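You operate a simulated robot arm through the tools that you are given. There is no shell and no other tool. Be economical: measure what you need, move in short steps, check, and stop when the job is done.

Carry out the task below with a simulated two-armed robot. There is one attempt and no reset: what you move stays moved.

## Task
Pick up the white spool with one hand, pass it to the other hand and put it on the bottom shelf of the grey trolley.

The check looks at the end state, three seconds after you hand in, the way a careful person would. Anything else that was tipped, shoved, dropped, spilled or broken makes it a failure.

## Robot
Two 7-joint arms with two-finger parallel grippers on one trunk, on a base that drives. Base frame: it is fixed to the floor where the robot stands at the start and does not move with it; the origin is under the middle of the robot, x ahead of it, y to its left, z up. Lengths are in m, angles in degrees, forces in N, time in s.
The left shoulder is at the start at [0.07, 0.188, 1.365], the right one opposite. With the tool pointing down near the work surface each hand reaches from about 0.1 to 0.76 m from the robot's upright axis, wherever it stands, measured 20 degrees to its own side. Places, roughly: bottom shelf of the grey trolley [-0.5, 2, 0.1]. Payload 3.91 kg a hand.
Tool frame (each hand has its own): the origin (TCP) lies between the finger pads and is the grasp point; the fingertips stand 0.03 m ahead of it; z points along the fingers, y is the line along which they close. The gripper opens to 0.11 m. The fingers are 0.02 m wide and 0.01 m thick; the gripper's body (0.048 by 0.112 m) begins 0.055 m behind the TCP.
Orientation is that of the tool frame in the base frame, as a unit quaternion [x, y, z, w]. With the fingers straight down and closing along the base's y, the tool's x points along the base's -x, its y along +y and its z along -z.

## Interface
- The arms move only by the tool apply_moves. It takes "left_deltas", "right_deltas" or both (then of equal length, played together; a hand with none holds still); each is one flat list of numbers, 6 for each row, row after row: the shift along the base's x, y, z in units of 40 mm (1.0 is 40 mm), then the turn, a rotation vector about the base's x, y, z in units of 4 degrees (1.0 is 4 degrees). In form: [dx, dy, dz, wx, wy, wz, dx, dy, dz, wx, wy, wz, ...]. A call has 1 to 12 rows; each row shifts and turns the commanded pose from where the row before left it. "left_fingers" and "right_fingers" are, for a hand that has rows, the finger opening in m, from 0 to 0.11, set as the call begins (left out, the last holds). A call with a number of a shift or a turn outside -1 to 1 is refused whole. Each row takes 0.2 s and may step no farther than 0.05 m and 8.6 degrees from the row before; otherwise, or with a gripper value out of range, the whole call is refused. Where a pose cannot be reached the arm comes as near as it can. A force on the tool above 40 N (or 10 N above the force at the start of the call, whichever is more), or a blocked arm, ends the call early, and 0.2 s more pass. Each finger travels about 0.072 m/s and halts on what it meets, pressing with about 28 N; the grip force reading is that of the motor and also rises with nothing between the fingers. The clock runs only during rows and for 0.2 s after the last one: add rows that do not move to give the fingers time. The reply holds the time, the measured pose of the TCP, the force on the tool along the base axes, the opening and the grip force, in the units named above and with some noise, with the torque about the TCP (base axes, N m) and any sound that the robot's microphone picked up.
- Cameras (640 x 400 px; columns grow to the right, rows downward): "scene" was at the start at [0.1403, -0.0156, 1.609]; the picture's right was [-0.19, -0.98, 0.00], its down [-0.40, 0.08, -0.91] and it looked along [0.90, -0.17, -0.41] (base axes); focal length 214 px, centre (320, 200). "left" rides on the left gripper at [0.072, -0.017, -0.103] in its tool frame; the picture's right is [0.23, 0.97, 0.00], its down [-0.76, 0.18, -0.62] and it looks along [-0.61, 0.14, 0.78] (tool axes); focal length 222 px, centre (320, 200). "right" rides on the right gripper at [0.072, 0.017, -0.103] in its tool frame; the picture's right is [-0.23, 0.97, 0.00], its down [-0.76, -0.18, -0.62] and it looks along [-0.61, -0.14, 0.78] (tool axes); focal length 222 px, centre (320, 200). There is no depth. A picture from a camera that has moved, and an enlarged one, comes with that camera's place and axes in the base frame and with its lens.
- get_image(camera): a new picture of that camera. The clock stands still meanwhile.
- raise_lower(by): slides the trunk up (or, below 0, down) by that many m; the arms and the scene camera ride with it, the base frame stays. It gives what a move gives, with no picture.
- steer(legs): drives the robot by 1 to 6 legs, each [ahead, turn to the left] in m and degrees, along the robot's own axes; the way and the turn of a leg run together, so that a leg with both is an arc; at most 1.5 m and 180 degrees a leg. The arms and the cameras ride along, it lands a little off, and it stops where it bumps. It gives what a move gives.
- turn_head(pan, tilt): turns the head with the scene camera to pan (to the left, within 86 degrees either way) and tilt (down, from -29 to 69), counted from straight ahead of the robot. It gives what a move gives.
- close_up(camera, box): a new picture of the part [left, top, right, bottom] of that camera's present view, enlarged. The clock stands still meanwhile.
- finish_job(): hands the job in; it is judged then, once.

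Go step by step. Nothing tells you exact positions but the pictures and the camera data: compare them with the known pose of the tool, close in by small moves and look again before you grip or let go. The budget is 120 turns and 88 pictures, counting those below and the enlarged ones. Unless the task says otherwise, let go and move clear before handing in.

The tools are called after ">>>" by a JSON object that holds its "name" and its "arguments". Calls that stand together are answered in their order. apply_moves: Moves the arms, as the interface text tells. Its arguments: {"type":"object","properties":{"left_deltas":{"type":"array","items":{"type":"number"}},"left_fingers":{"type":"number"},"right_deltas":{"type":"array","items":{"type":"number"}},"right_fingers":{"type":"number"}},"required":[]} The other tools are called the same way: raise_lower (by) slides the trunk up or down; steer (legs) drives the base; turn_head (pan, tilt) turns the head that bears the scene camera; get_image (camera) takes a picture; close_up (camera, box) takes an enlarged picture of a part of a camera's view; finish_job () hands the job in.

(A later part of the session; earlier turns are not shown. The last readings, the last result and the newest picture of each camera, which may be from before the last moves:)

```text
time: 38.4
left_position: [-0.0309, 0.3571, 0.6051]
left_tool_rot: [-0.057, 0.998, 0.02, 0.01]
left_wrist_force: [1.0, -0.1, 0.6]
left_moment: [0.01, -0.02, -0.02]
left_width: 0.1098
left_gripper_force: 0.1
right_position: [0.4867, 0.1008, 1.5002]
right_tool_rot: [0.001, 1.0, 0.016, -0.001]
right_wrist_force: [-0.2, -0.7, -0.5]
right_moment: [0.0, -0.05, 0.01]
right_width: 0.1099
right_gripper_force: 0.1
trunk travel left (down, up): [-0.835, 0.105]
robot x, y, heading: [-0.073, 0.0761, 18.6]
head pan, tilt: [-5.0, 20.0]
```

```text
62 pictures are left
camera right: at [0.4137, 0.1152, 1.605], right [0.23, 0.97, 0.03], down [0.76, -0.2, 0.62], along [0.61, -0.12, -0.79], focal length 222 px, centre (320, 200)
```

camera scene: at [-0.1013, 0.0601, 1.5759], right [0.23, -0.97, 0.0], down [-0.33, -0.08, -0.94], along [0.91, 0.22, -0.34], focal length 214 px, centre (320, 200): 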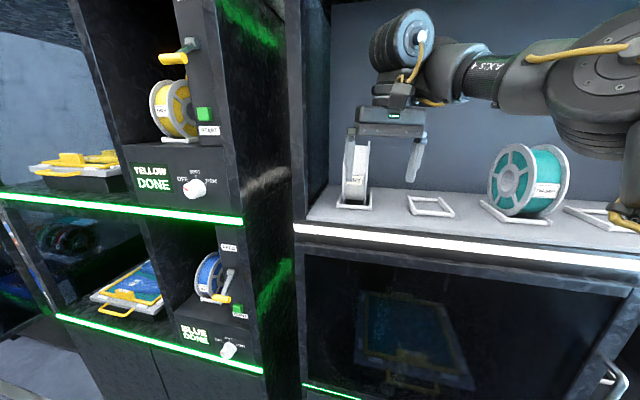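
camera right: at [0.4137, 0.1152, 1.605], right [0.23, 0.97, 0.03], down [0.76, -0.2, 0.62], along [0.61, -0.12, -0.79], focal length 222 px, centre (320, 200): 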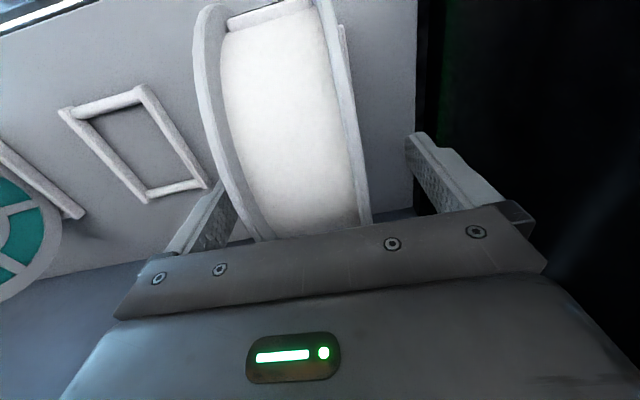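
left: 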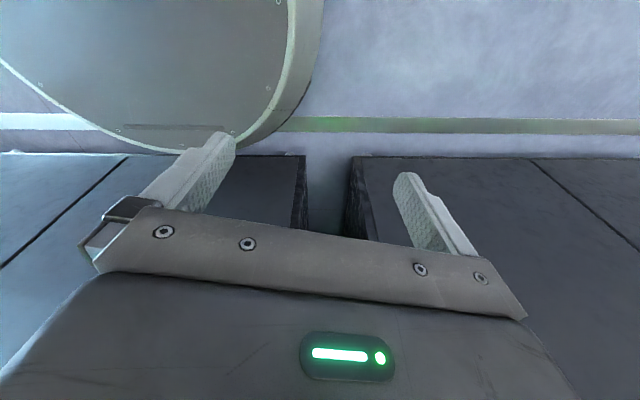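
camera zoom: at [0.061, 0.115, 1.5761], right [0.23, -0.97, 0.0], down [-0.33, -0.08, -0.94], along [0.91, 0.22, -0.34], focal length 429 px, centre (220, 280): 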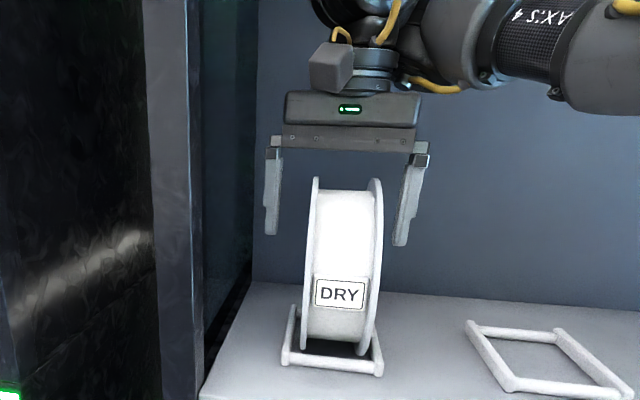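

The hand is over the spool and about 5 mm too far left. I'll nudge it, level the small roll, and close.

>>> {"name": "apply_moves", "arguments": {"right_deltas": [0, -0.13, -0.05, -0.45, 0, 0, 0, 0, 0, 0, 0, 0]}}

>>> {"name": "apply_moves", "arguments": {"right_deltas": [0, 0, 0, 0, 0, 0, 0, 0, 0, 0, 0, 0, 0, 0, 0, 0, 0, 0, 0, 0, 0, 0, 0, 0], "right_fingers": 0.05}}

>>> {"name": "close_up", "arguments": {"camera": "scene", "box": [270, 60, 470, 260]}}

```text
time: 39.0
left_position: [-0.0288, 0.3592, 0.6051]
left_tool_rot: [-0.056, 0.998, 0.02, 0.011]
left_wrist_force: [0.4, -0.9, 0.2]
left_moment: [-0.04, -0.02, 0.0]
left_width: 0.11
left_gripper_force: 0.1
right_position: [0.477, 0.1063, 1.496]
right_tool_rot: [0.0, 1.0, 0.003, -0.002]
right_wrist_force: [0.6, 0.5, 0.8]
right_moment: [0.03, 0.0, 0.02]
right_width: 0.1099
right_gripper_force: 0.0
right hand out of reach, approached as far as the arm can: row 1
trunk travel left (down, up): [-0.835, 0.105]
robot x, y, heading: [-0.0728, 0.0741, 18.4]
head pan, tilt: [-5.0, 20.0]
```

```text
time: 40.0
left_position: [-0.0296, 0.3579, 0.6039]
left_tool_rot: [-0.057, 0.998, 0.022, 0.01]
left_wrist_force: [-0.2, 0.2, -0.1]
left_moment: [-0.02, 0.01, -0.01]
left_width: 0.1099
left_gripper_force: 0.1
right_position: [0.4781, 0.1036, 1.497]
right_tool_rot: [0.001, 1.0, 0.004, -0.003]
right_wrist_force: [-3.1, -5.8, 0.3]
right_moment: [-1.05, 0.24, 0.19]
right_width: 0.0585
right_gripper_force: 27.8
trunk travel left (down, up): [-0.835, 0.105]
robot x, y, heading: [-0.0705, 0.0782, 18.2]
head pan, tilt: [-5.0, 20.0]
```

```text
2.00 times, centred on (370, 160) of scene
camera zoom: at [0.0635, 0.1137, 1.5759], right [0.23, -0.97, 0.0], down [-0.33, -0.08, -0.94], along [0.91, 0.22, -0.34], focal length 429 px, centre (220, 280)
```

zoom: 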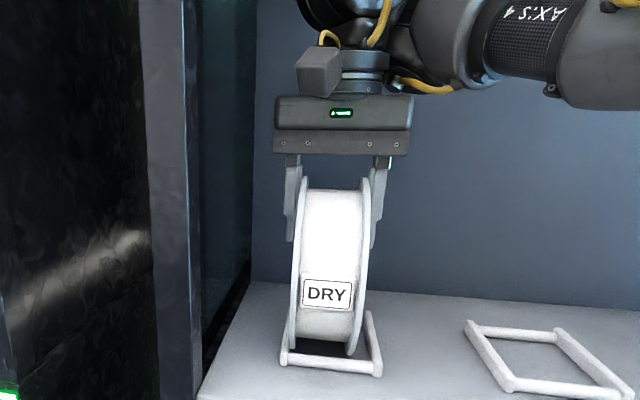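

It's gripped at 58.5 mm. I'll lift it with the trunk, then back out.

>>> {"name": "apply_moves", "arguments": {"right_deltas": [0, 0, 0, 0, 0, 0], "right_fingers": 0.03}}

>>> {"name": "raise_lower", "arguments": {"by": 0.045}}

>>> {"name": "get_image", "arguments": {"camera": "scene"}}

```text
time: 40.4
left_position: [-0.0289, 0.3572, 0.6051]
left_tool_rot: [-0.057, 0.998, 0.022, 0.01]
left_wrist_force: [-1.1, 0.2, -0.9]
left_moment: [-0.01, 0.04, -0.01]
left_width: 0.1103
left_gripper_force: 0.1
right_position: [0.477, 0.1042, 1.497]
right_tool_rot: [0.001, 1.0, 0.003, -0.004]
right_wrist_force: [-2.0, -7.0, -0.3]
right_moment: [-1.19, 0.28, 0.12]
right_width: 0.0584
right_gripper_force: 28.2
trunk travel left (down, up): [-0.835, 0.105]
robot x, y, heading: [-0.0754, 0.0761, 18.6]
head pan, tilt: [-5.0, 20.0]
```

```text
time: 41.2
left_position: [-0.0278, 0.3583, 0.6502]
left_tool_rot: [-0.056, 0.998, 0.022, 0.01]
left_wrist_force: [-0.2, 0.1, 0.2]
left_moment: [0.0, 0.01, 0.01]
left_width: 0.1099
left_gripper_force: 0.1
right_position: [0.4799, 0.1047, 1.5408]
right_tool_rot: [0.0, 1.0, 0.002, -0.004]
right_wrist_force: [-0.3, -0.2, -6.6]
right_moment: [0.0, -0.01, 0.0]
right_width: 0.0583
right_gripper_force: 27.4
trunk travel left (down, up): [-0.88, 0.06]
robot x, y, heading: [-0.0738, 0.0789, 18.3]
head pan, tilt: [-5.0, 20.0]
```

```text
60 pictures are left
camera scene: at [0.0661, 0.1148, 1.6206], right [0.23, -0.97, 0.0], down [-0.33, -0.08, -0.94], along [0.91, 0.22, -0.34], focal length 214 px, centre (320, 200)
```

scene: 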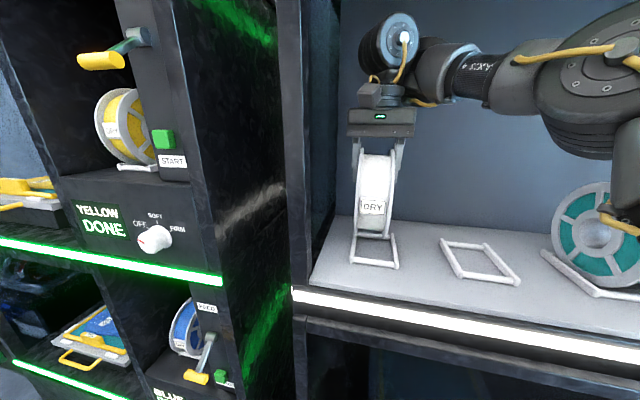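

The spool is lifted (about 6.6 N) and clear of its cradle. I'll back the base out with it.

>>> {"name": "steer", "arguments": {"legs": [[-0.5, 0]]}}

>>> {"name": "get_image", "arguments": {"camera": "scene"}}

>>> {"name": "get_image", "arguments": {"camera": "left"}}

```text
time: 44.2
left_position: [-0.5022, 0.2016, 0.6486]
left_tool_rot: [-0.052, 0.998, 0.021, 0.01]
left_wrist_force: [0.6, -0.5, -0.9]
left_moment: [0.03, 0.01, 0.0]
left_width: 0.1099
left_gripper_force: 0.0
right_position: [0.0055, -0.0542, 1.5406]
right_tool_rot: [0.003, 1.0, 0.002, -0.004]
right_wrist_force: [0.3, -0.2, -5.8]
right_moment: [0.03, 0.0, 0.03]
right_width: 0.0581
right_gripper_force: 27.5
trunk travel left (down, up): [-0.88, 0.06]
robot x, y, heading: [-0.545, -0.082, 18.1]
head pan, tilt: [-5.0, 20.0]
```

```text
59 pictures are left
camera scene: at [-0.4083, -0.0417, 1.6205], right [0.23, -0.97, 0.0], down [-0.33, -0.08, -0.94], along [0.91, 0.21, -0.34], focal length 214 px, centre (320, 200)
```

scene: 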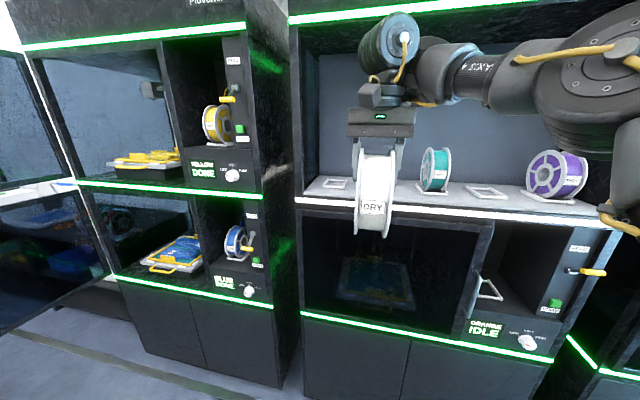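

```text
58 pictures are left
camera left: at [-0.5739, 0.1716, 0.7509], right [-0.33, 0.94, 0.03], down [0.73, 0.23, 0.65], along [0.6, 0.24, -0.76], focal length 222 px, centre (320, 200)
```

left: 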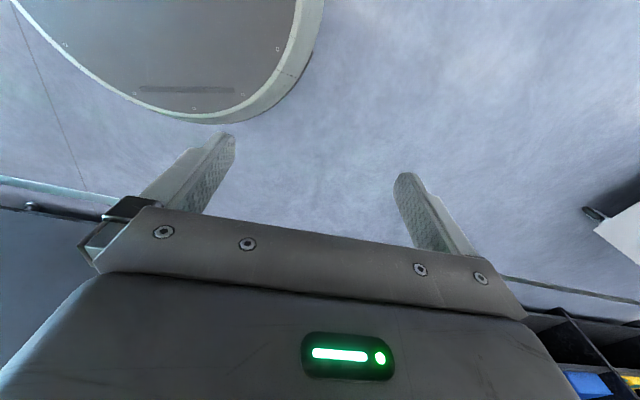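

We're clear of the shelf. For the handover I'll turn the spool so its axis points along the robot's forward direction, and the left hand can then grip its left rim from the side.

>>> {"name": "apply_moves", "arguments": {"right_deltas": [0, 0, 0, 0, 0, -1, 0, 0, 0, 0, 0, -1, 0, 0, 0, 0, 0, -1, 0, 0, 0, 0, 0, -1, 0, 0, 0, 0, 0, -1, 0, 0, 0, 0, 0, -1, 0, 0, 0, 0, 0, -1, 0, 0, 0, 0, 0, -1, 0, 0, 0, 0, 0, -1, 0, 0, 0, 0, 0, -1, 0, 0, 0, 0, 0, -1, 0, 0, 0, 0, 0, -1]}}

```text
time: 46.8
left_position: [-0.5031, 0.2014, 0.6498]
left_tool_rot: [-0.053, 0.998, 0.021, 0.01]
left_wrist_force: [0.6, -0.1, -0.3]
left_moment: [0.01, 0.02, 0.0]
left_width: 0.11
left_gripper_force: 0.0
right_position: [0.0035, -0.053, 1.5417]
right_tool_rot: [0.411, 0.912, 0.004, -0.003]
right_wrist_force: [-0.5, 0.6, 0.0]
right_moment: [-0.01, 0.05, -0.01]
right_width: 0.03
right_gripper_force: 0.1
trunk travel left (down, up): [-0.88, 0.06]
robot x, y, heading: [-0.5484, -0.0779, 18.2]
head pan, tilt: [-5.0, 20.0]
```

The grip reading fell to nothing, so the spool has slipped out. I need to find where it went.

>>> {"name": "turn_head", "arguments": {"pan": -5, "tilt": 55}}

>>> {"name": "get_image", "arguments": {"camera": "scene"}}

```text
time: 47.8
left_position: [-0.5023, 0.2004, 0.6501]
left_tool_rot: [-0.054, 0.998, 0.02, 0.009]
left_wrist_force: [-1.1, 0.5, 0.6]
left_moment: [-0.01, 0.03, -0.02]
left_width: 0.1099
left_gripper_force: 0.1
right_position: [0.0041, -0.0543, 1.5407]
right_tool_rot: [0.409, 0.913, 0.004, -0.002]
right_wrist_force: [-0.1, 0.1, -0.5]
right_moment: [0.0, 0.03, 0.03]
right_width: 0.03
right_gripper_force: 0.0
trunk travel left (down, up): [-0.88, 0.06]
robot x, y, heading: [-0.5477, -0.0769, 17.9]
head pan, tilt: [-5.0, 55.0]
```

```text
57 pictures are left
camera scene: at [-0.4312, -0.0469, 1.5688], right [0.23, -0.97, 0.0], down [-0.8, -0.19, -0.57], along [0.56, 0.13, -0.82], focal length 214 px, centre (320, 200)
```

scene: 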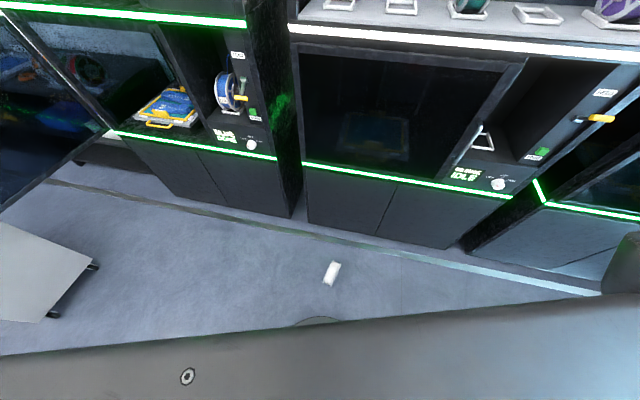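

The spool fell to the floor in front of the robot. I'll look at it more closely.

>>> {"name": "close_up", "arguments": {"camera": "scene", "box": [282, 240, 382, 330]}}

>>> {"name": "close_up", "arguments": {"camera": "scene", "box": [0, 180, 140, 340]}}

```text
4.44 times, centred on (332, 285) of scene
camera zoom: at [-0.4312, -0.0469, 1.5688], right [0.23, -0.97, 0.0], down [-0.8, -0.19, -0.57], along [0.56, 0.13, -0.82], focal length 953 px, centre (267, -178)
```

zoom: 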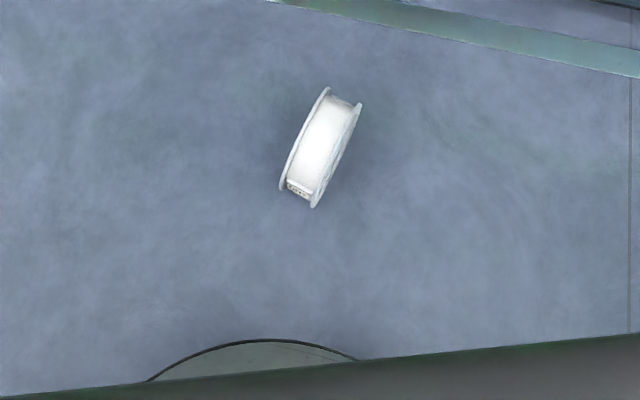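

```text
2.50 times, centred on (70, 260) of scene
camera zoom: at [-0.4312, -0.0469, 1.5688], right [0.23, -0.97, 0.0], down [-0.8, -0.19, -0.57], along [0.56, 0.13, -0.82], focal length 536 px, centre (945, 50)
```

zoom: 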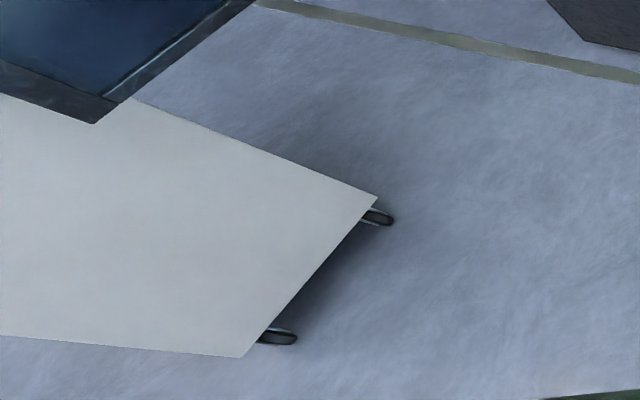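

The spool is standing upright on the floor near (0.01, -0.04). Before deciding who does what, I'll test whether the right arm can move outward and down into a better posture.

>>> {"name": "apply_moves", "arguments": {"right_deltas": [0.2, -0.6, 0, 0, 0, 0, 0.2, -0.6, 0, 0, 0, 0, 0.2, -0.6, 0, 0, 0, 0, 0.2, -0.6, 0, 0, 0, 0, 0.2, -0.6, 0, 0, 0, 0, 0.2, -0.6, 0, 0, 0, 0], "right_fingers": 0.11}}

>>> {"name": "turn_head", "arguments": {"pan": -45, "tilt": 10}}

>>> {"name": "get_image", "arguments": {"camera": "scene"}}

```text
time: 49.2
left_position: [-0.5024, 0.2011, 0.6497]
left_tool_rot: [-0.054, 0.998, 0.021, 0.01]
left_wrist_force: [-0.2, -0.3, -0.3]
left_moment: [0.0, 0.01, -0.01]
left_width: 0.1102
left_gripper_force: 0.0
right_position: [-0.0232, -0.0857, 1.5548]
right_tool_rot: [0.41, 0.912, 0.005, -0.004]
right_wrist_force: [-0.7, 1.1, -0.5]
right_moment: [-0.02, -0.01, 0.01]
right_width: 0.1099
right_gripper_force: 0.1
right hand out of reach, approached as far as the arm can: row 1, 2, 3, 4, 5, 6
trunk travel left (down, up): [-0.88, 0.06]
robot x, y, heading: [-0.5454, -0.079, 18.2]
head pan, tilt: [-5.0, 55.0]
```

```text
time: 50.3
left_position: [-0.5034, 0.2014, 0.6497]
left_tool_rot: [-0.054, 0.998, 0.021, 0.01]
left_wrist_force: [0.3, 0.4, -0.8]
left_moment: [-0.02, -0.03, -0.02]
left_width: 0.1099
left_gripper_force: 0.0
right_position: [-0.0236, -0.0858, 1.5531]
right_tool_rot: [0.411, 0.912, 0.005, -0.006]
right_wrist_force: [0.5, -0.7, -0.5]
right_moment: [0.0, 0.0, -0.03]
right_width: 0.1101
right_gripper_force: 0.1
trunk travel left (down, up): [-0.88, 0.06]
robot x, y, heading: [-0.5496, -0.078, 18.1]
head pan, tilt: [-45.0, 10.0]
```

```text
54 pictures are left
camera scene: at [-0.4186, -0.1052, 1.637], right [-0.45, -0.89, 0.0], down [-0.16, 0.08, -0.98], along [0.88, -0.44, -0.17], focal length 214 px, centre (320, 200)
```

scene: 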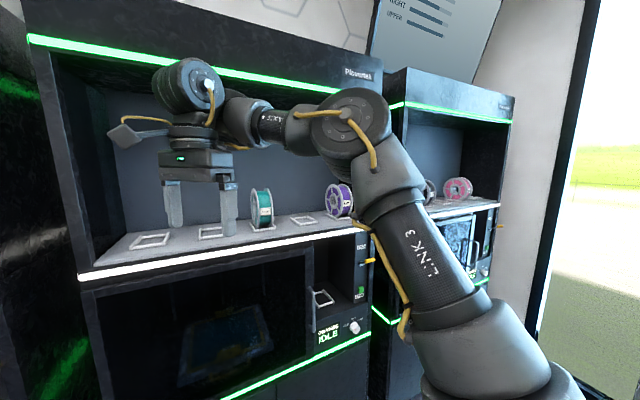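

The arm is blocked mostly sideways. I'll test whether tool yaw is the cause by rotating back and trying again.

>>> {"name": "apply_moves", "arguments": {"right_deltas": [0, 0, 0, 0, 0, 1, 0, 0, 0, 0, 0, 1, 0, 0, 0, 0, 0, 1, 0, 0, 0, 0, 0, 1, 0, 0, 0, 0, 0, 1, 0, 0, 0, 0, 0, 1, 0, 0, 0, 0, 0, 1, 0, 0, 0, 0, 0, 1, 0, 0, 0, 0, 0, 1, 0, 0, 0, 0, 0, 1, 0, 0, 0, 0, 0, 1, 0, 0, 0, 0, 0, 1]}}

>>> {"name": "apply_moves", "arguments": {"right_deltas": [0, 0, 0, 0, 0, 1, 0, 0, 0, 0, 0, 1, 0, 0, 0, 0, 0, 1, 0, 0, 0, 0, 0, 1, 0, 0, 0, 0, 0, 1, 0, 0, 0, 0, 0, 1, 0, 0, 0, 0, 0, 1, 0, 0, 0, 0, 0, 1]}}

>>> {"name": "apply_moves", "arguments": {"right_deltas": [0.1, -0.3, 0, 0, 0, 0, 0.1, -0.3, 0, 0, 0, 0, 0.1, -0.3, 0, 0, 0, 0, 0.1, -0.3, 0, 0, 0, 0, 0.1, -0.3, 0, 0, 0, 0, 0.1, -0.3, 0, 0, 0, 0]}}

>>> {"name": "apply_moves", "arguments": {"right_deltas": [0, 0, -0.3, 0, 0, 0, 0, 0, -0.3, 0, 0, 0, 0, 0, -0.3, 0, 0, 0, 0, 0, -0.3, 0, 0, 0, 0, 0, -0.3, 0, 0, 0]}}

```text
time: 52.9
left_position: [-0.5024, 0.2003, 0.6507]
left_tool_rot: [-0.053, 0.998, 0.02, 0.01]
left_wrist_force: [0.0, -0.6, -0.2]
left_moment: [0.01, -0.01, 0.0]
left_width: 0.11
left_gripper_force: 0.1
right_position: [-0.0244, -0.0842, 1.5543]
right_tool_rot: [0.002, 1.0, 0.005, -0.005]
right_wrist_force: [-0.4, -0.8, -1.1]
right_moment: [0.0, 0.0, 0.05]
right_width: 0.11
right_gripper_force: 0.0
trunk travel left (down, up): [-0.88, 0.06]
robot x, y, heading: [-0.55, -0.0812, 17.8]
head pan, tilt: [-45.0, 10.0]
```

```text
time: 54.7
left_position: [-0.5029, 0.2012, 0.6498]
left_tool_rot: [-0.054, 0.998, 0.021, 0.011]
left_wrist_force: [-0.6, 0.3, 0.0]
left_moment: [0.01, -0.03, -0.01]
left_width: 0.1102
left_gripper_force: 0.1
right_position: [-0.0243, -0.0842, 1.5544]
right_tool_rot: [-0.273, 0.962, 0.006, -0.006]
right_wrist_force: [0.0, -0.4, -0.4]
right_moment: [-0.04, -0.02, 0.0]
right_width: 0.1099
right_gripper_force: 0.2
trunk travel left (down, up): [-0.88, 0.06]
robot x, y, heading: [-0.552, -0.0812, 18.0]
head pan, tilt: [-45.0, 10.0]
```

```text
time: 56.1
left_position: [-0.5028, 0.2011, 0.6501]
left_tool_rot: [-0.053, 0.998, 0.021, 0.011]
left_wrist_force: [-0.2, -0.1, 0.4]
left_moment: [-0.01, -0.01, -0.01]
left_width: 0.11
left_gripper_force: 0.0
right_position: [-0.0432, -0.0999, 1.5627]
right_tool_rot: [-0.272, 0.962, 0.005, -0.005]
right_wrist_force: [0.1, 0.6, 0.1]
right_moment: [-0.02, 0.0, 0.02]
right_width: 0.1098
right_gripper_force: 0.1
right hand out of reach, approached as far as the arm can: row 1, 2, 3, 4, 5, 6
trunk travel left (down, up): [-0.88, 0.06]
robot x, y, heading: [-0.5453, -0.0811, 18.2]
head pan, tilt: [-45.0, 10.0]
```

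```text
time: 57.3
left_position: [-0.5034, 0.2015, 0.6495]
left_tool_rot: [-0.054, 0.998, 0.021, 0.009]
left_wrist_force: [-0.6, 0.2, -0.1]
left_moment: [0.0, -0.02, 0.04]
left_width: 0.1103
left_gripper_force: 0.1
right_position: [-0.0271, -0.0808, 1.5458]
right_tool_rot: [-0.272, 0.962, 0.001, -0.006]
right_wrist_force: [0.0, 0.1, -0.3]
right_moment: [-0.02, -0.02, 0.02]
right_width: 0.11
right_gripper_force: 0.0
right hand out of reach, approached as far as the arm can: row 1, 2, 3, 4, 5
trunk travel left (down, up): [-0.88, 0.06]
robot x, y, heading: [-0.5472, -0.0809, 18.1]
head pan, tilt: [-45.0, 10.0]
```

Yaw isn't the limit, but forward-left-down seems free. I'll follow that direction and see whether the arm loosens up.

>>> {"name": "apply_moves", "arguments": {"right_deltas": [0.4, 0.4, -0.4, 0, 0, 0, 0.4, 0.4, -0.4, 0, 0, 0, 0.4, 0.4, -0.4, 0, 0, 0, 0.4, 0.4, -0.4, 0, 0, 0, 0.4, 0.4, -0.4, 0, 0, 0, 0.4, 0.4, -0.4, 0, 0, 0, 0.4, 0.4, -0.4, 0, 0, 0, 0.4, 0.4, -0.4, 0, 0, 0]}}

>>> {"name": "apply_moves", "arguments": {"right_deltas": [0, 0, -0.5, 0, 0, 0, 0, 0, -0.5, 0, 0, 0, 0, 0, -0.5, 0, 0, 0, 0, 0, -0.5, 0, 0, 0]}}

>>> {"name": "get_image", "arguments": {"camera": "scene"}}

```text
time: 59.1
left_position: [-0.5025, 0.2034, 0.6497]
left_tool_rot: [-0.053, 0.998, 0.02, 0.009]
left_wrist_force: [0.4, 1.0, 0.2]
left_moment: [-0.03, -0.02, -0.02]
left_width: 0.1096
left_gripper_force: 0.1
right_position: [0.0532, 0.0567, 1.4213]
right_tool_rot: [-0.272, 0.962, 0.006, -0.006]
right_wrist_force: [-0.2, 0.3, -0.4]
right_moment: [-0.03, 0.0, -0.02]
right_width: 0.1098
right_gripper_force: 0.2
right hand out of reach, approached as far as the arm can: row 2, 5, 6, 7, 8
trunk travel left (down, up): [-0.88, 0.06]
robot x, y, heading: [-0.5492, -0.0821, 18.1]
head pan, tilt: [-45.0, 10.0]
```

```text
time: 60.1
left_position: [-0.5028, 0.2014, 0.6502]
left_tool_rot: [-0.053, 0.998, 0.021, 0.01]
left_wrist_force: [0.3, 0.3, -0.5]
left_moment: [0.01, -0.02, -0.03]
left_width: 0.1101
left_gripper_force: 0.1
right_position: [0.043, 0.0909, 1.3685]
right_tool_rot: [-0.272, 0.962, 0.008, -0.009]
right_wrist_force: [-1.4, -0.6, 0.2]
right_moment: [-0.01, -0.01, -0.03]
right_width: 0.11
right_gripper_force: 0.1
right hand out of reach, approached as far as the arm can: row 1, 2, 3, 4
trunk travel left (down, up): [-0.88, 0.06]
robot x, y, heading: [-0.5507, -0.083, 18.2]
head pan, tilt: [-45.0, 10.0]
```

```text
53 pictures are left
camera scene: at [-0.4181, -0.1045, 1.6371], right [-0.45, -0.89, 0.0], down [-0.16, 0.08, -0.98], along [0.88, -0.45, -0.17], focal length 214 px, centre (320, 200)
```

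scene: 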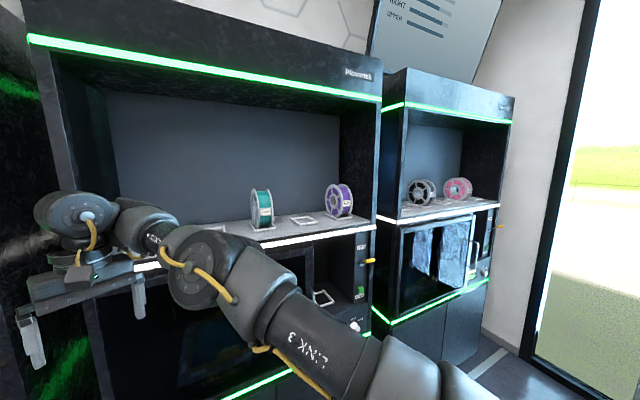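

It lowers while drifting to the left. I'll keep following that direction down.

>>> {"name": "apply_moves", "arguments": {"right_deltas": [0, 0.2, -0.6, 0, 0, 0, 0, 0.2, -0.6, 0, 0, 0, 0, 0.2, -0.6, 0, 0, 0, 0, 0.2, -0.6, 0, 0, 0, 0, 0.2, -0.6, 0, 0, 0, 0, 0.2, -0.6, 0, 0, 0, 0, 0.2, -0.6, 0, 0, 0, 0, 0.2, -0.6, 0, 0, 0, 0, 0.2, -0.6, 0, 0, 0, 0, 0.2, -0.6, 0, 0, 0]}}

>>> {"name": "apply_moves", "arguments": {"right_deltas": [0.2, -0.6, 0, 0, 0, 0, 0.2, -0.6, 0, 0, 0, 0, 0.2, -0.6, 0, 0, 0, 0, 0.2, -0.6, 0, 0, 0, 0]}}

>>> {"name": "get_image", "arguments": {"camera": "scene"}}

```text
time: 62.3
left_position: [-0.503, 0.202, 0.6502]
left_tool_rot: [-0.054, 0.998, 0.02, 0.01]
left_wrist_force: [0.2, -0.3, -0.1]
left_moment: [0.0, -0.03, 0.0]
left_width: 0.1099
left_gripper_force: 0.1
right_position: [-0.0215, 0.1736, 1.3106]
right_tool_rot: [-0.272, 0.962, 0.008, -0.014]
right_wrist_force: [0.5, 0.6, 0.6]
right_moment: [0.03, -0.03, 0.03]
right_width: 0.1103
right_gripper_force: 0.0
right hand out of reach, approached as far as the arm can: row 1, 2, 3, 4, 5, 6, 7, 8, 9, 10
trunk travel left (down, up): [-0.88, 0.06]
robot x, y, heading: [-0.5497, -0.0815, 18.2]
head pan, tilt: [-45.0, 10.0]
```

```text
time: 63.3
left_position: [-0.5012, 0.1998, 0.6513]
left_tool_rot: [-0.054, 0.998, 0.021, 0.01]
left_wrist_force: [0.7, 0.1, -0.8]
left_moment: [-0.01, -0.01, 0.02]
left_width: 0.11
left_gripper_force: 0.0
right_position: [0.0197, 0.1246, 1.3472]
right_tool_rot: [-0.272, 0.962, 0.006, -0.008]
right_wrist_force: [-0.4, 0.1, 0.2]
right_moment: [-0.01, 0.0, -0.02]
right_width: 0.11
right_gripper_force: 0.0
right hand out of reach, approached as far as the arm can: row 1, 2, 3, 4
trunk travel left (down, up): [-0.88, 0.06]
robot x, y, heading: [-0.5509, -0.0796, 18.4]
head pan, tilt: [-45.0, 10.0]
```

```text
52 pictures are left
camera scene: at [-0.4183, -0.1065, 1.637], right [-0.45, -0.89, 0.0], down [-0.16, 0.08, -0.98], along [0.88, -0.45, -0.17], focal length 214 px, centre (320, 200)
```

scene: 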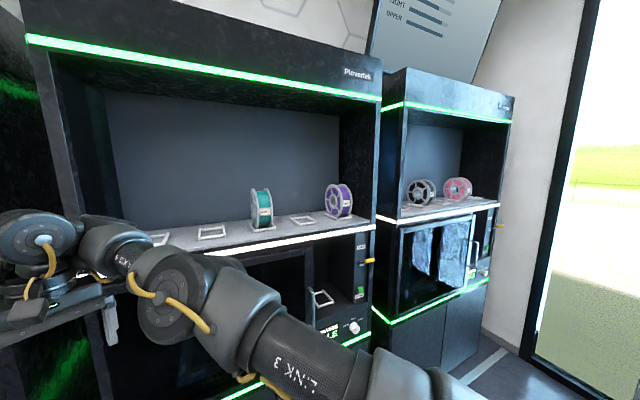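

The right arm can't get low in this posture, but the left arm hangs low already. I'll use the left to pick the spool off the floor, pass it to the right, and then take it back for placing. First I'll turn the base so the spool lies ahead and slightly left.

>>> {"name": "steer", "arguments": {"legs": [[0, -20]]}}

>>> {"name": "turn_head", "arguments": {"pan": 5, "tilt": 60}}

>>> {"name": "apply_moves", "arguments": {"left_deltas": [0.9, -0.4, 0, 0, 0, 0, 0.9, -0.4, 0, 0, 0, 0, 0.9, -0.4, 0, 0, 0, 0, 0.9, -0.4, 0, 0, 0, 0, 0.9, -0.4, 0, 0, 0, 0, 0.9, -0.4, 0, 0, 0, 0, 0.9, -0.4, 0, 0, 0, 0, 0.9, -0.4, 0, 0, 0, 0, 0.9, -0.4, 0, 0, 0, 0, 0.9, -0.4, 0, 0, 0, 0], "left_fingers": 0.11}}

>>> {"name": "get_image", "arguments": {"camera": "scene"}}

>>> {"name": "get_image", "arguments": {"camera": "left"}}

```text
time: 64.8
left_position: [-0.4089, 0.1681, 0.6498]
left_tool_rot: [0.121, 0.992, 0.018, 0.014]
left_wrist_force: [0.6, 0.4, -0.8]
left_moment: [-0.03, 0.01, 0.0]
left_width: 0.11
left_gripper_force: 0.1
right_position: [0.0545, -0.08, 1.3477]
right_tool_rot: [-0.101, 0.995, 0.006, -0.007]
right_wrist_force: [-0.3, 0.0, -0.7]
right_moment: [0.02, -0.03, -0.03]
right_width: 0.1101
right_gripper_force: 0.0
trunk travel left (down, up): [-0.88, 0.06]
robot x, y, heading: [-0.5474, -0.0773, -2.5]
head pan, tilt: [-45.0, 10.0]
```

```text
time: 66.0
left_position: [-0.409, 0.1697, 0.6496]
left_tool_rot: [0.121, 0.992, 0.019, 0.014]
left_wrist_force: [0.0, 0.4, 0.9]
left_moment: [0.01, 0.02, 0.01]
left_width: 0.1099
left_gripper_force: 0.0
right_position: [0.054, -0.0805, 1.3462]
right_tool_rot: [-0.102, 0.995, 0.007, -0.005]
right_wrist_force: [-0.6, 0.0, -0.5]
right_moment: [-0.03, 0.0, -0.01]
right_width: 0.1099
right_gripper_force: 0.0
trunk travel left (down, up): [-0.88, 0.06]
robot x, y, heading: [-0.5468, -0.0789, -2.1]
head pan, tilt: [5.0, 60.0]
```

```text
time: 68.2
left_position: [-0.0527, 0.0098, 0.6522]
left_tool_rot: [0.12, 0.992, 0.019, 0.012]
left_wrist_force: [-0.3, 0.6, -0.7]
left_moment: [-0.02, 0.02, 0.01]
left_width: 0.11
left_gripper_force: 0.0
left hand out of reach, approached as far as the arm can: row 10
right_position: [0.0576, -0.0817, 1.3447]
right_tool_rot: [-0.101, 0.995, 0.008, -0.007]
right_wrist_force: [0.0, -1.0, 0.1]
right_moment: [0.0, 0.0, 0.0]
right_width: 0.1102
right_gripper_force: 0.0
trunk travel left (down, up): [-0.88, 0.06]
robot x, y, heading: [-0.5468, -0.0797, -1.8]
head pan, tilt: [5.0, 60.0]
```

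```text
51 pictures are left
camera scene: at [-0.4293, -0.0789, 1.5622], right [0.05, -1.0, 0.0], down [-0.87, -0.05, -0.5], along [0.5, 0.03, -0.87], focal length 214 px, centre (320, 200)
```

scene: 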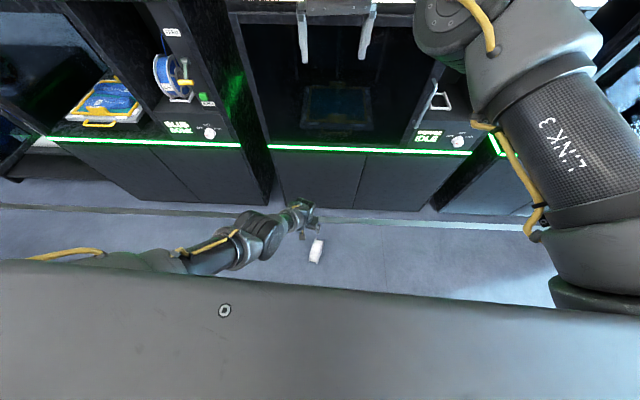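

```text
50 pictures are left
camera left: at [-0.1296, 0.0051, 0.7536], right [0.01, 1.0, 0.04], down [0.76, -0.03, 0.65], along [0.65, 0.02, -0.76], focal length 222 px, centre (320, 200)
```

left: 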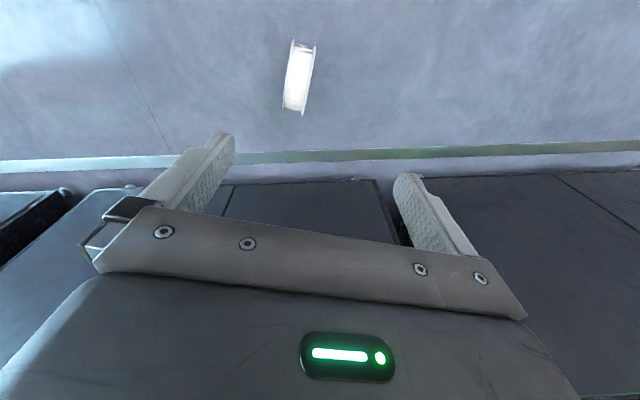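

The spool is at about (0.015, -0.03), and the left tool's yaw already matches its axis. I'll lower the trunk partway and centre the left hand over it.

>>> {"name": "raise_lower", "arguments": {"by": -0.3}}

>>> {"name": "apply_moves", "arguments": {"left_deltas": [0.3, -0.25, 0.4, -0.14, 0.09, 0, 0.4, -0.25, 0.4, -0.14, 0.09, 0, 0.5, -0.25, 0.3, -0.14, 0.09, 0, 0.5, -0.25, 0, -0.14, 0.09, 0, 0, 0, 0, 0, 0, 0]}}

>>> {"name": "get_image", "arguments": {"camera": "left"}}

```text
time: 71.2
left_position: [-0.0531, 0.0097, 0.354]
left_tool_rot: [0.12, 0.992, 0.018, 0.014]
left_wrist_force: [0.0, -0.2, 0.1]
left_moment: [0.03, 0.0, -0.02]
left_width: 0.1101
left_gripper_force: 0.0
right_position: [0.0543, -0.0809, 1.047]
right_tool_rot: [-0.101, 0.995, 0.006, -0.006]
right_wrist_force: [-0.8, -0.4, -0.1]
right_moment: [-0.02, 0.03, 0.0]
right_width: 0.1101
right_gripper_force: 0.1
trunk travel left (down, up): [-0.58, 0.36]
robot x, y, heading: [-0.5469, -0.087, -2.1]
head pan, tilt: [5.0, 60.0]
```

```text
time: 72.4
left_position: [-0.002, -0.0234, 0.4131]
left_tool_rot: [0.121, 0.993, -0.002, 0.004]
left_wrist_force: [0.9, 0.7, -0.4]
left_moment: [0.01, 0.02, 0.02]
left_width: 0.11
left_gripper_force: 0.1
left hand out of reach, approached as far as the arm can: row 3, 4
right_position: [0.0546, -0.0803, 1.0468]
right_tool_rot: [-0.101, 0.995, 0.006, -0.007]
right_wrist_force: [0.2, -1.0, -1.5]
right_moment: [0.03, 0.02, 0.02]
right_width: 0.11
right_gripper_force: 0.0
trunk travel left (down, up): [-0.58, 0.36]
robot x, y, heading: [-0.5472, -0.0804, -1.8]
head pan, tilt: [5.0, 60.0]
```

```text
49 pictures are left
camera left: at [-0.0772, -0.0222, 0.5152], right [0.01, 1.0, -0.01], down [0.78, -0.01, 0.63], along [0.63, -0.01, -0.78], focal length 222 px, centre (320, 200)
```

left: 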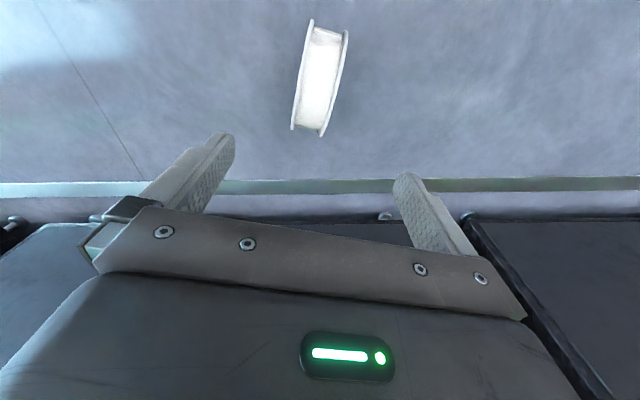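

The left arm is just short, so I'll roll forward 3 cm, centre the hand, and lower to just above the spool.

>>> {"name": "steer", "arguments": {"legs": [[0.03, 0]]}}

>>> {"name": "raise_lower", "arguments": {"by": -0.19}}

>>> {"name": "get_image", "arguments": {"camera": "left"}}

```text
time: 73.2
left_position: [0.0279, -0.0235, 0.4136]
left_tool_rot: [0.12, 0.993, -0.003, 0.005]
left_wrist_force: [-0.1, -0.1, 1.2]
left_moment: [0.0, 0.02, -0.03]
left_width: 0.1101
left_gripper_force: 0.0
right_position: [0.0825, -0.0811, 1.048]
right_tool_rot: [-0.101, 0.995, 0.007, -0.006]
right_wrist_force: [-0.5, 0.5, -0.1]
right_moment: [0.0, -0.03, 0.0]
right_width: 0.1098
right_gripper_force: 0.0
trunk travel left (down, up): [-0.58, 0.36]
robot x, y, heading: [-0.5212, -0.0798, -1.7]
head pan, tilt: [5.0, 60.0]
```

```text
time: 75.3
left_position: [0.0283, -0.024, 0.2219]
left_tool_rot: [0.12, 0.993, -0.001, 0.004]
left_wrist_force: [0.6, 0.3, 0.1]
left_moment: [0.01, 0.0, -0.01]
left_width: 0.11
left_gripper_force: 0.0
right_position: [0.0841, -0.0811, 0.8575]
right_tool_rot: [-0.101, 0.995, 0.007, -0.007]
right_wrist_force: [0.2, -0.8, -0.5]
right_moment: [0.01, -0.01, 0.0]
right_width: 0.1101
right_gripper_force: 0.2
trunk travel left (down, up): [-0.39, 0.55]
robot x, y, heading: [-0.5181, -0.081, -1.8]
head pan, tilt: [5.0, 60.0]
```

```text
48 pictures are left
camera left: at [-0.0477, -0.0231, 0.3252], right [0.01, 1.0, -0.01], down [0.78, -0.01, 0.63], along [0.63, -0.01, -0.78], focal length 222 px, centre (320, 200)
```

left: 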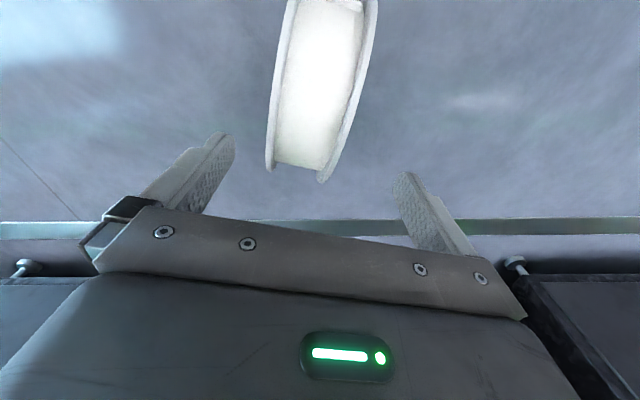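

Centred to within about 1.5 cm. I'll fix the small offset, then lower the fingers over the rim with the trunk.

>>> {"name": "apply_moves", "arguments": {"left_deltas": [-0.37, -0.16, 0, 0, 0, 0, 0, 0, 0, 0, 0, 0]}}

>>> {"name": "raise_lower", "arguments": {"by": -0.05}}

>>> {"name": "get_image", "arguments": {"camera": "left"}}

>>> {"name": "get_image", "arguments": {"camera": "scene"}}

```text
time: 75.9
left_position: [0.0131, -0.0286, 0.2212]
left_tool_rot: [0.121, 0.993, -0.002, 0.003]
left_wrist_force: [-0.2, 0.7, -0.1]
left_moment: [-0.01, 0.01, -0.01]
left_width: 0.11
left_gripper_force: 0.0
right_position: [0.0831, -0.0824, 0.857]
right_tool_rot: [-0.102, 0.995, 0.007, -0.006]
right_wrist_force: [0.0, 0.1, 0.7]
right_moment: [-0.01, -0.04, 0.03]
right_width: 0.1098
right_gripper_force: 0.0
trunk travel left (down, up): [-0.39, 0.55]
robot x, y, heading: [-0.5192, -0.0796, -1.9]
head pan, tilt: [5.0, 60.0]
```

```text
time: 76.8
left_position: [0.0133, -0.03, 0.172]
left_tool_rot: [0.119, 0.993, -0.002, 0.003]
left_wrist_force: [-0.2, 0.7, -0.3]
left_moment: [-0.01, 0.0, 0.02]
left_width: 0.1102
left_gripper_force: 0.1
right_position: [0.0845, -0.0813, 0.8068]
right_tool_rot: [-0.101, 0.995, 0.008, -0.006]
right_wrist_force: [-0.7, 0.2, 0.0]
right_moment: [0.01, -0.01, 0.01]
right_width: 0.11
right_gripper_force: 0.1
trunk travel left (down, up): [-0.34, 0.6]
robot x, y, heading: [-0.5195, -0.0817, -1.8]
head pan, tilt: [5.0, 60.0]
```

```text
47 pictures are left
camera left: at [-0.0621, -0.0294, 0.275], right [0.01, 1.0, -0.01], down [0.78, -0.01, 0.63], along [0.63, -0.01, -0.78], focal length 222 px, centre (320, 200)
```

left: 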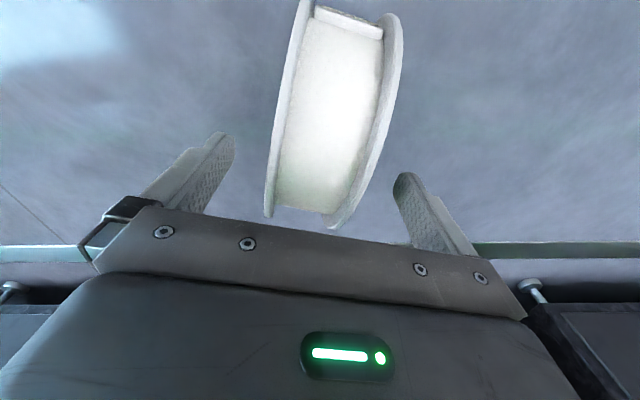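

```text
46 pictures are left
camera scene: at [-0.4031, -0.078, 1.0227], right [0.05, -1.0, 0.0], down [-0.86, -0.05, -0.5], along [0.5, 0.03, -0.87], focal length 214 px, centre (320, 200)
```

scene: 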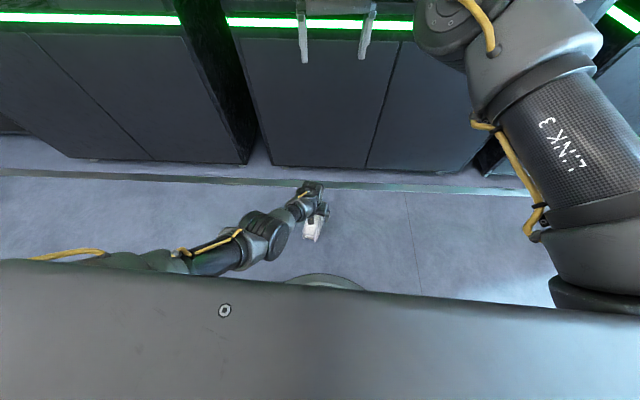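

It's aligned. Lowering to grasp depth and closing.

>>> {"name": "raise_lower", "arguments": {"by": -0.042}}

>>> {"name": "apply_moves", "arguments": {"left_deltas": [0, 0, 0, 0, 0, 0, 0, 0, 0, 0, 0, 0, 0, 0, 0, 0, 0, 0, 0, 0, 0, 0, 0, 0, 0, 0, 0, 0, 0, 0], "left_fingers": 0}}

>>> {"name": "get_image", "arguments": {"camera": "left"}}

```text
time: 77.7
left_position: [0.0137, -0.0291, 0.131]
left_tool_rot: [0.121, 0.993, -0.001, 0.003]
left_wrist_force: [-0.8, -0.7, 0.4]
left_moment: [-0.02, -0.04, -0.03]
left_width: 0.1098
left_gripper_force: 0.1
right_position: [0.0839, -0.0807, 0.7651]
right_tool_rot: [-0.101, 0.995, 0.007, -0.006]
right_wrist_force: [-0.2, -0.3, 0.5]
right_moment: [0.01, -0.01, 0.0]
right_width: 0.1098
right_gripper_force: 0.0
trunk travel left (down, up): [-0.298, 0.642]
robot x, y, heading: [-0.5173, -0.0805, -1.8]
head pan, tilt: [5.0, 60.0]
```

```text
time: 78.8
left_position: [0.0132, -0.0302, 0.1305]
left_tool_rot: [0.121, 0.993, -0.002, 0.003]
left_wrist_force: [-0.4, -4.1, 3.0]
left_moment: [-0.21, 0.04, 0.02]
left_width: 0.0581
left_gripper_force: 27.5
right_position: [0.0841, -0.0811, 0.7645]
right_tool_rot: [-0.101, 0.995, 0.007, -0.006]
right_wrist_force: [-0.5, -0.8, 1.2]
right_moment: [0.03, 0.02, -0.01]
right_width: 0.1098
right_gripper_force: 0.1
trunk travel left (down, up): [-0.298, 0.642]
robot x, y, heading: [-0.5229, -0.0773, -1.9]
head pan, tilt: [5.0, 60.0]
```

```text
45 pictures are left
camera left: at [-0.062, -0.0298, 0.2331], right [0.01, 1.0, -0.01], down [0.78, -0.01, 0.63], along [0.63, -0.01, -0.78], focal length 222 px, centre (320, 200)
```

left: 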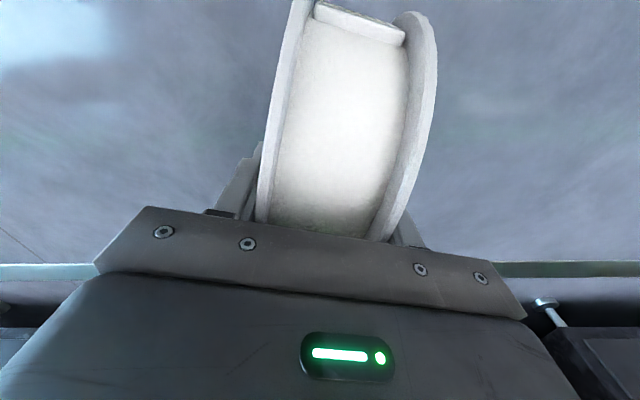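

A deep grip this time, 58.1 mm. I'll lift a little and check that it holds.

>>> {"name": "raise_lower", "arguments": {"by": 0.12}}

>>> {"name": "apply_moves", "arguments": {"left_deltas": [0, 0, 0.2, -0.485, 0.12, 0, 0, 0, 0.2, -0.485, 0.12, 0, 0, 0, 0.2, -0.485, 0.12, 0, 0, 0, 0.2, -0.485, 0.12, 0]}}

>>> {"name": "get_image", "arguments": {"camera": "left"}}

```text
time: 80.3
left_position: [0.0131, -0.0307, 0.2496]
left_tool_rot: [0.121, 0.993, -0.002, 0.002]
left_wrist_force: [-0.1, 0.0, -7.2]
left_moment: [-0.02, 0.0, -0.03]
left_width: 0.0579
left_gripper_force: 28.3
right_position: [0.0854, -0.0811, 0.8843]
right_tool_rot: [-0.101, 0.995, 0.007, -0.007]
right_wrist_force: [0.9, 0.6, -0.2]
right_moment: [0.01, 0.0, 0.01]
right_width: 0.1101
right_gripper_force: 0.0
trunk travel left (down, up): [-0.418, 0.522]
robot x, y, heading: [-0.5174, -0.0811, -2.2]
head pan, tilt: [5.0, 60.0]
```

```text
time: 81.3
left_position: [0.0207, -0.0223, 0.285]
left_tool_rot: [0.118, 0.991, -0.068, -0.001]
left_wrist_force: [-0.5, -0.4, -6.6]
left_moment: [0.04, 0.02, 0.01]
left_width: 0.0582
left_gripper_force: 27.7
right_position: [0.0848, -0.0817, 0.8845]
right_tool_rot: [-0.102, 0.995, 0.008, -0.007]
right_wrist_force: [0.7, -0.3, -0.4]
right_moment: [0.0, 0.01, 0.02]
right_width: 0.1099
right_gripper_force: 0.0
trunk travel left (down, up): [-0.418, 0.522]
robot x, y, heading: [-0.5183, -0.0818, -1.9]
head pan, tilt: [5.0, 60.0]
```

```text
44 pictures are left
camera left: at [-0.0518, -0.0094, 0.3885], right [0.01, 0.99, -0.13], down [0.79, 0.08, 0.61], along [0.61, -0.11, -0.78], focal length 222 px, centre (320, 200)
```

left: 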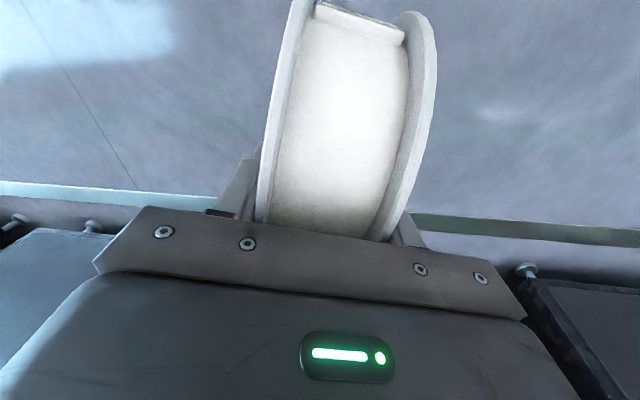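

It's holding firmly with no slip. I'll keep rotating so the spool lies flat with a finger under it, raising it toward the right hand at the same time.

>>> {"name": "apply_moves", "arguments": {"left_deltas": [0, 0.1, 0.3, -0.8, 0.197, 0, 0, 0.1, 0.3, -0.8, 0.197, 0, 0, 0.1, 0.3, -0.8, 0.197, 0, 0, 0.1, 0.3, -0.8, 0.197, 0, 0, 0.1, 0.3, -0.8, 0.197, 0, 0, 0.1, 0.3, -0.8, 0.197, 0, 0, 0.1, 0.3, -0.8, 0.197, 0, 0, 0.1, 0.3, -0.8, 0.197, 0, 0, 0.1, 0.3, -0.8, 0.197, 0, 0, 0.1, 0.3, -0.8, 0.197, 0, 0, 0.1, 0.3, -0.8, 0.197, 0, 0, 0.1, 0.3, -0.8, 0.197, 0]}}

```text
time: 83.5
left_position: [0.0228, 0.0955, 0.3834]
left_tool_rot: [0.078, 0.955, -0.285, -0.03]
left_wrist_force: [3.9, -1.6, -22.5]
left_moment: [-0.57, -0.48, -0.17]
left_width: 0.058
left_gripper_force: 28.2
right_position: [0.0847, -0.0817, 0.8841]
right_tool_rot: [-0.103, 0.995, 0.008, -0.005]
right_wrist_force: [0.2, 0.1, 0.0]
right_moment: [0.01, 0.01, -0.01]
right_width: 0.1101
right_gripper_force: 0.1
trunk travel left (down, up): [-0.418, 0.522]
robot x, y, heading: [-0.5203, -0.0796, -1.9]
head pan, tilt: [5.0, 60.0]
stopped in row 10 (left hand): the force on the tool passed its limit at 80 N (the readings are from after the stop); the commanded pose is now the measured one
```

A force stop. I need to see what it touched.

>>> {"name": "get_image", "arguments": {"camera": "left"}}

>>> {"name": "turn_head", "arguments": {"pan": 30, "tilt": 45}}

>>> {"name": "get_image", "arguments": {"camera": "scene"}}

```text
43 pictures are left
camera left: at [-0.0399, 0.1481, 0.479], right [-0.09, 0.84, -0.53], down [0.84, 0.36, 0.41], along [0.54, -0.41, -0.74], focal length 222 px, centre (320, 200)
```

left: 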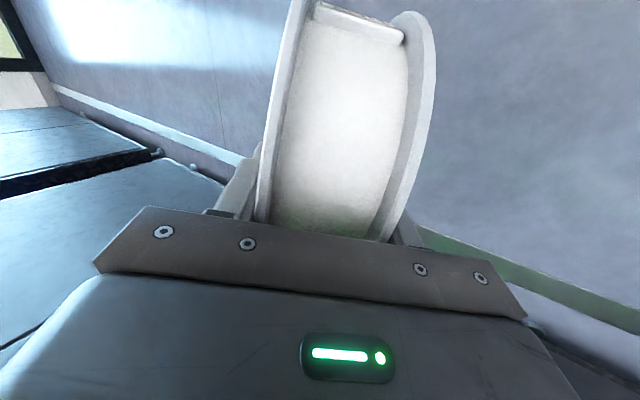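

```text
time: 84.4
left_position: [0.0239, 0.0947, 0.3835]
left_tool_rot: [0.078, 0.955, -0.286, -0.03]
left_wrist_force: [7.3, -7.8, -32.9]
left_moment: [-0.49, -0.8, 0.05]
left_width: 0.0582
left_gripper_force: 27.6
right_position: [0.0841, -0.0811, 0.8839]
right_tool_rot: [-0.1, 0.995, 0.008, -0.007]
right_wrist_force: [-0.6, 0.0, -0.4]
right_moment: [0.02, -0.02, 0.0]
right_width: 0.1099
right_gripper_force: 0.0
trunk travel left (down, up): [-0.418, 0.522]
robot x, y, heading: [-0.5193, -0.0828, -2.0]
head pan, tilt: [30.0, 45.0]
```

```text
42 pictures are left
camera scene: at [-0.3969, -0.0431, 1.12], right [0.47, -0.88, 0.0], down [-0.62, -0.33, -0.71], along [0.62, 0.33, -0.71], focal length 214 px, centre (320, 200)
```

scene: 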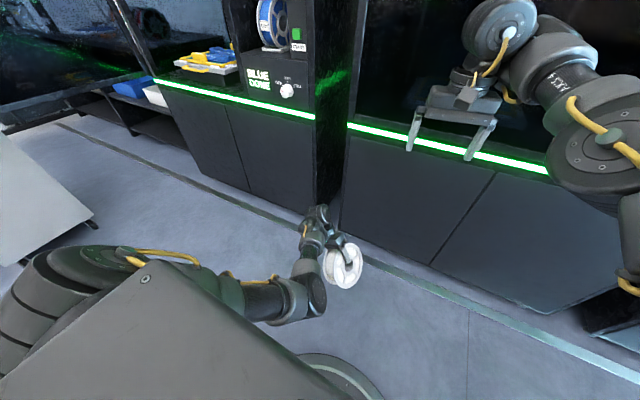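

>>> {"name": "close_up", "arguments": {"camera": "scene", "box": [230, 180, 390, 340]}}

```text
2.50 times, centred on (310, 260) of scene
camera zoom: at [-0.3969, -0.0431, 1.12], right [0.47, -0.88, 0.0], down [-0.62, -0.33, -0.71], along [0.62, 0.33, -0.71], focal length 536 px, centre (345, 50)
```

zoom: 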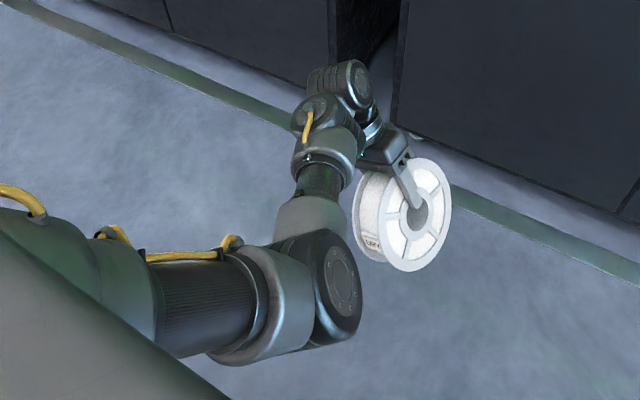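

The spool has folded back against the left forearm. I'll reverse the rotation to clear it, then go to a forward-pointing flat pose instead.

>>> {"name": "apply_moves", "arguments": {"left_deltas": [0.2, -0.3, 0, 0.6, -0.147, 0, 0.2, -0.3, 0, 0.6, -0.147, 0, 0.1, -0.4, 0, 0.8, -0.197, 0, 0.1, -0.4, 0, 0.8, -0.197, 0, 0.1, -0.4, 0, 0.8, -0.197, 0, 0, -0.3, 0, 0.8, -0.197, 0, 0, -0.3, 0, 0.8, -0.197, 0, 0, -0.3, 0, 0.8, -0.197, 0, 0, 0, 0, 0.8, -0.197, 0, 0, 0, 0, 0.6, -0.147, 0]}}

```text
time: 86.6
left_position: [0.0503, -0.0149, 0.3812]
left_tool_rot: [0.088, 0.996, -0.027, 0.01]
left_wrist_force: [-0.1, -1.0, -6.2]
left_moment: [0.03, -0.01, 0.01]
left_width: 0.0582
left_gripper_force: 27.7
right_position: [0.0845, -0.0811, 0.8844]
right_tool_rot: [-0.101, 0.995, 0.008, -0.007]
right_wrist_force: [0.7, 0.7, 0.4]
right_moment: [0.01, -0.01, -0.02]
right_width: 0.1097
right_gripper_force: 0.0
trunk travel left (down, up): [-0.418, 0.522]
robot x, y, heading: [-0.5206, -0.0817, -2.0]
head pan, tilt: [30.0, 45.0]
```

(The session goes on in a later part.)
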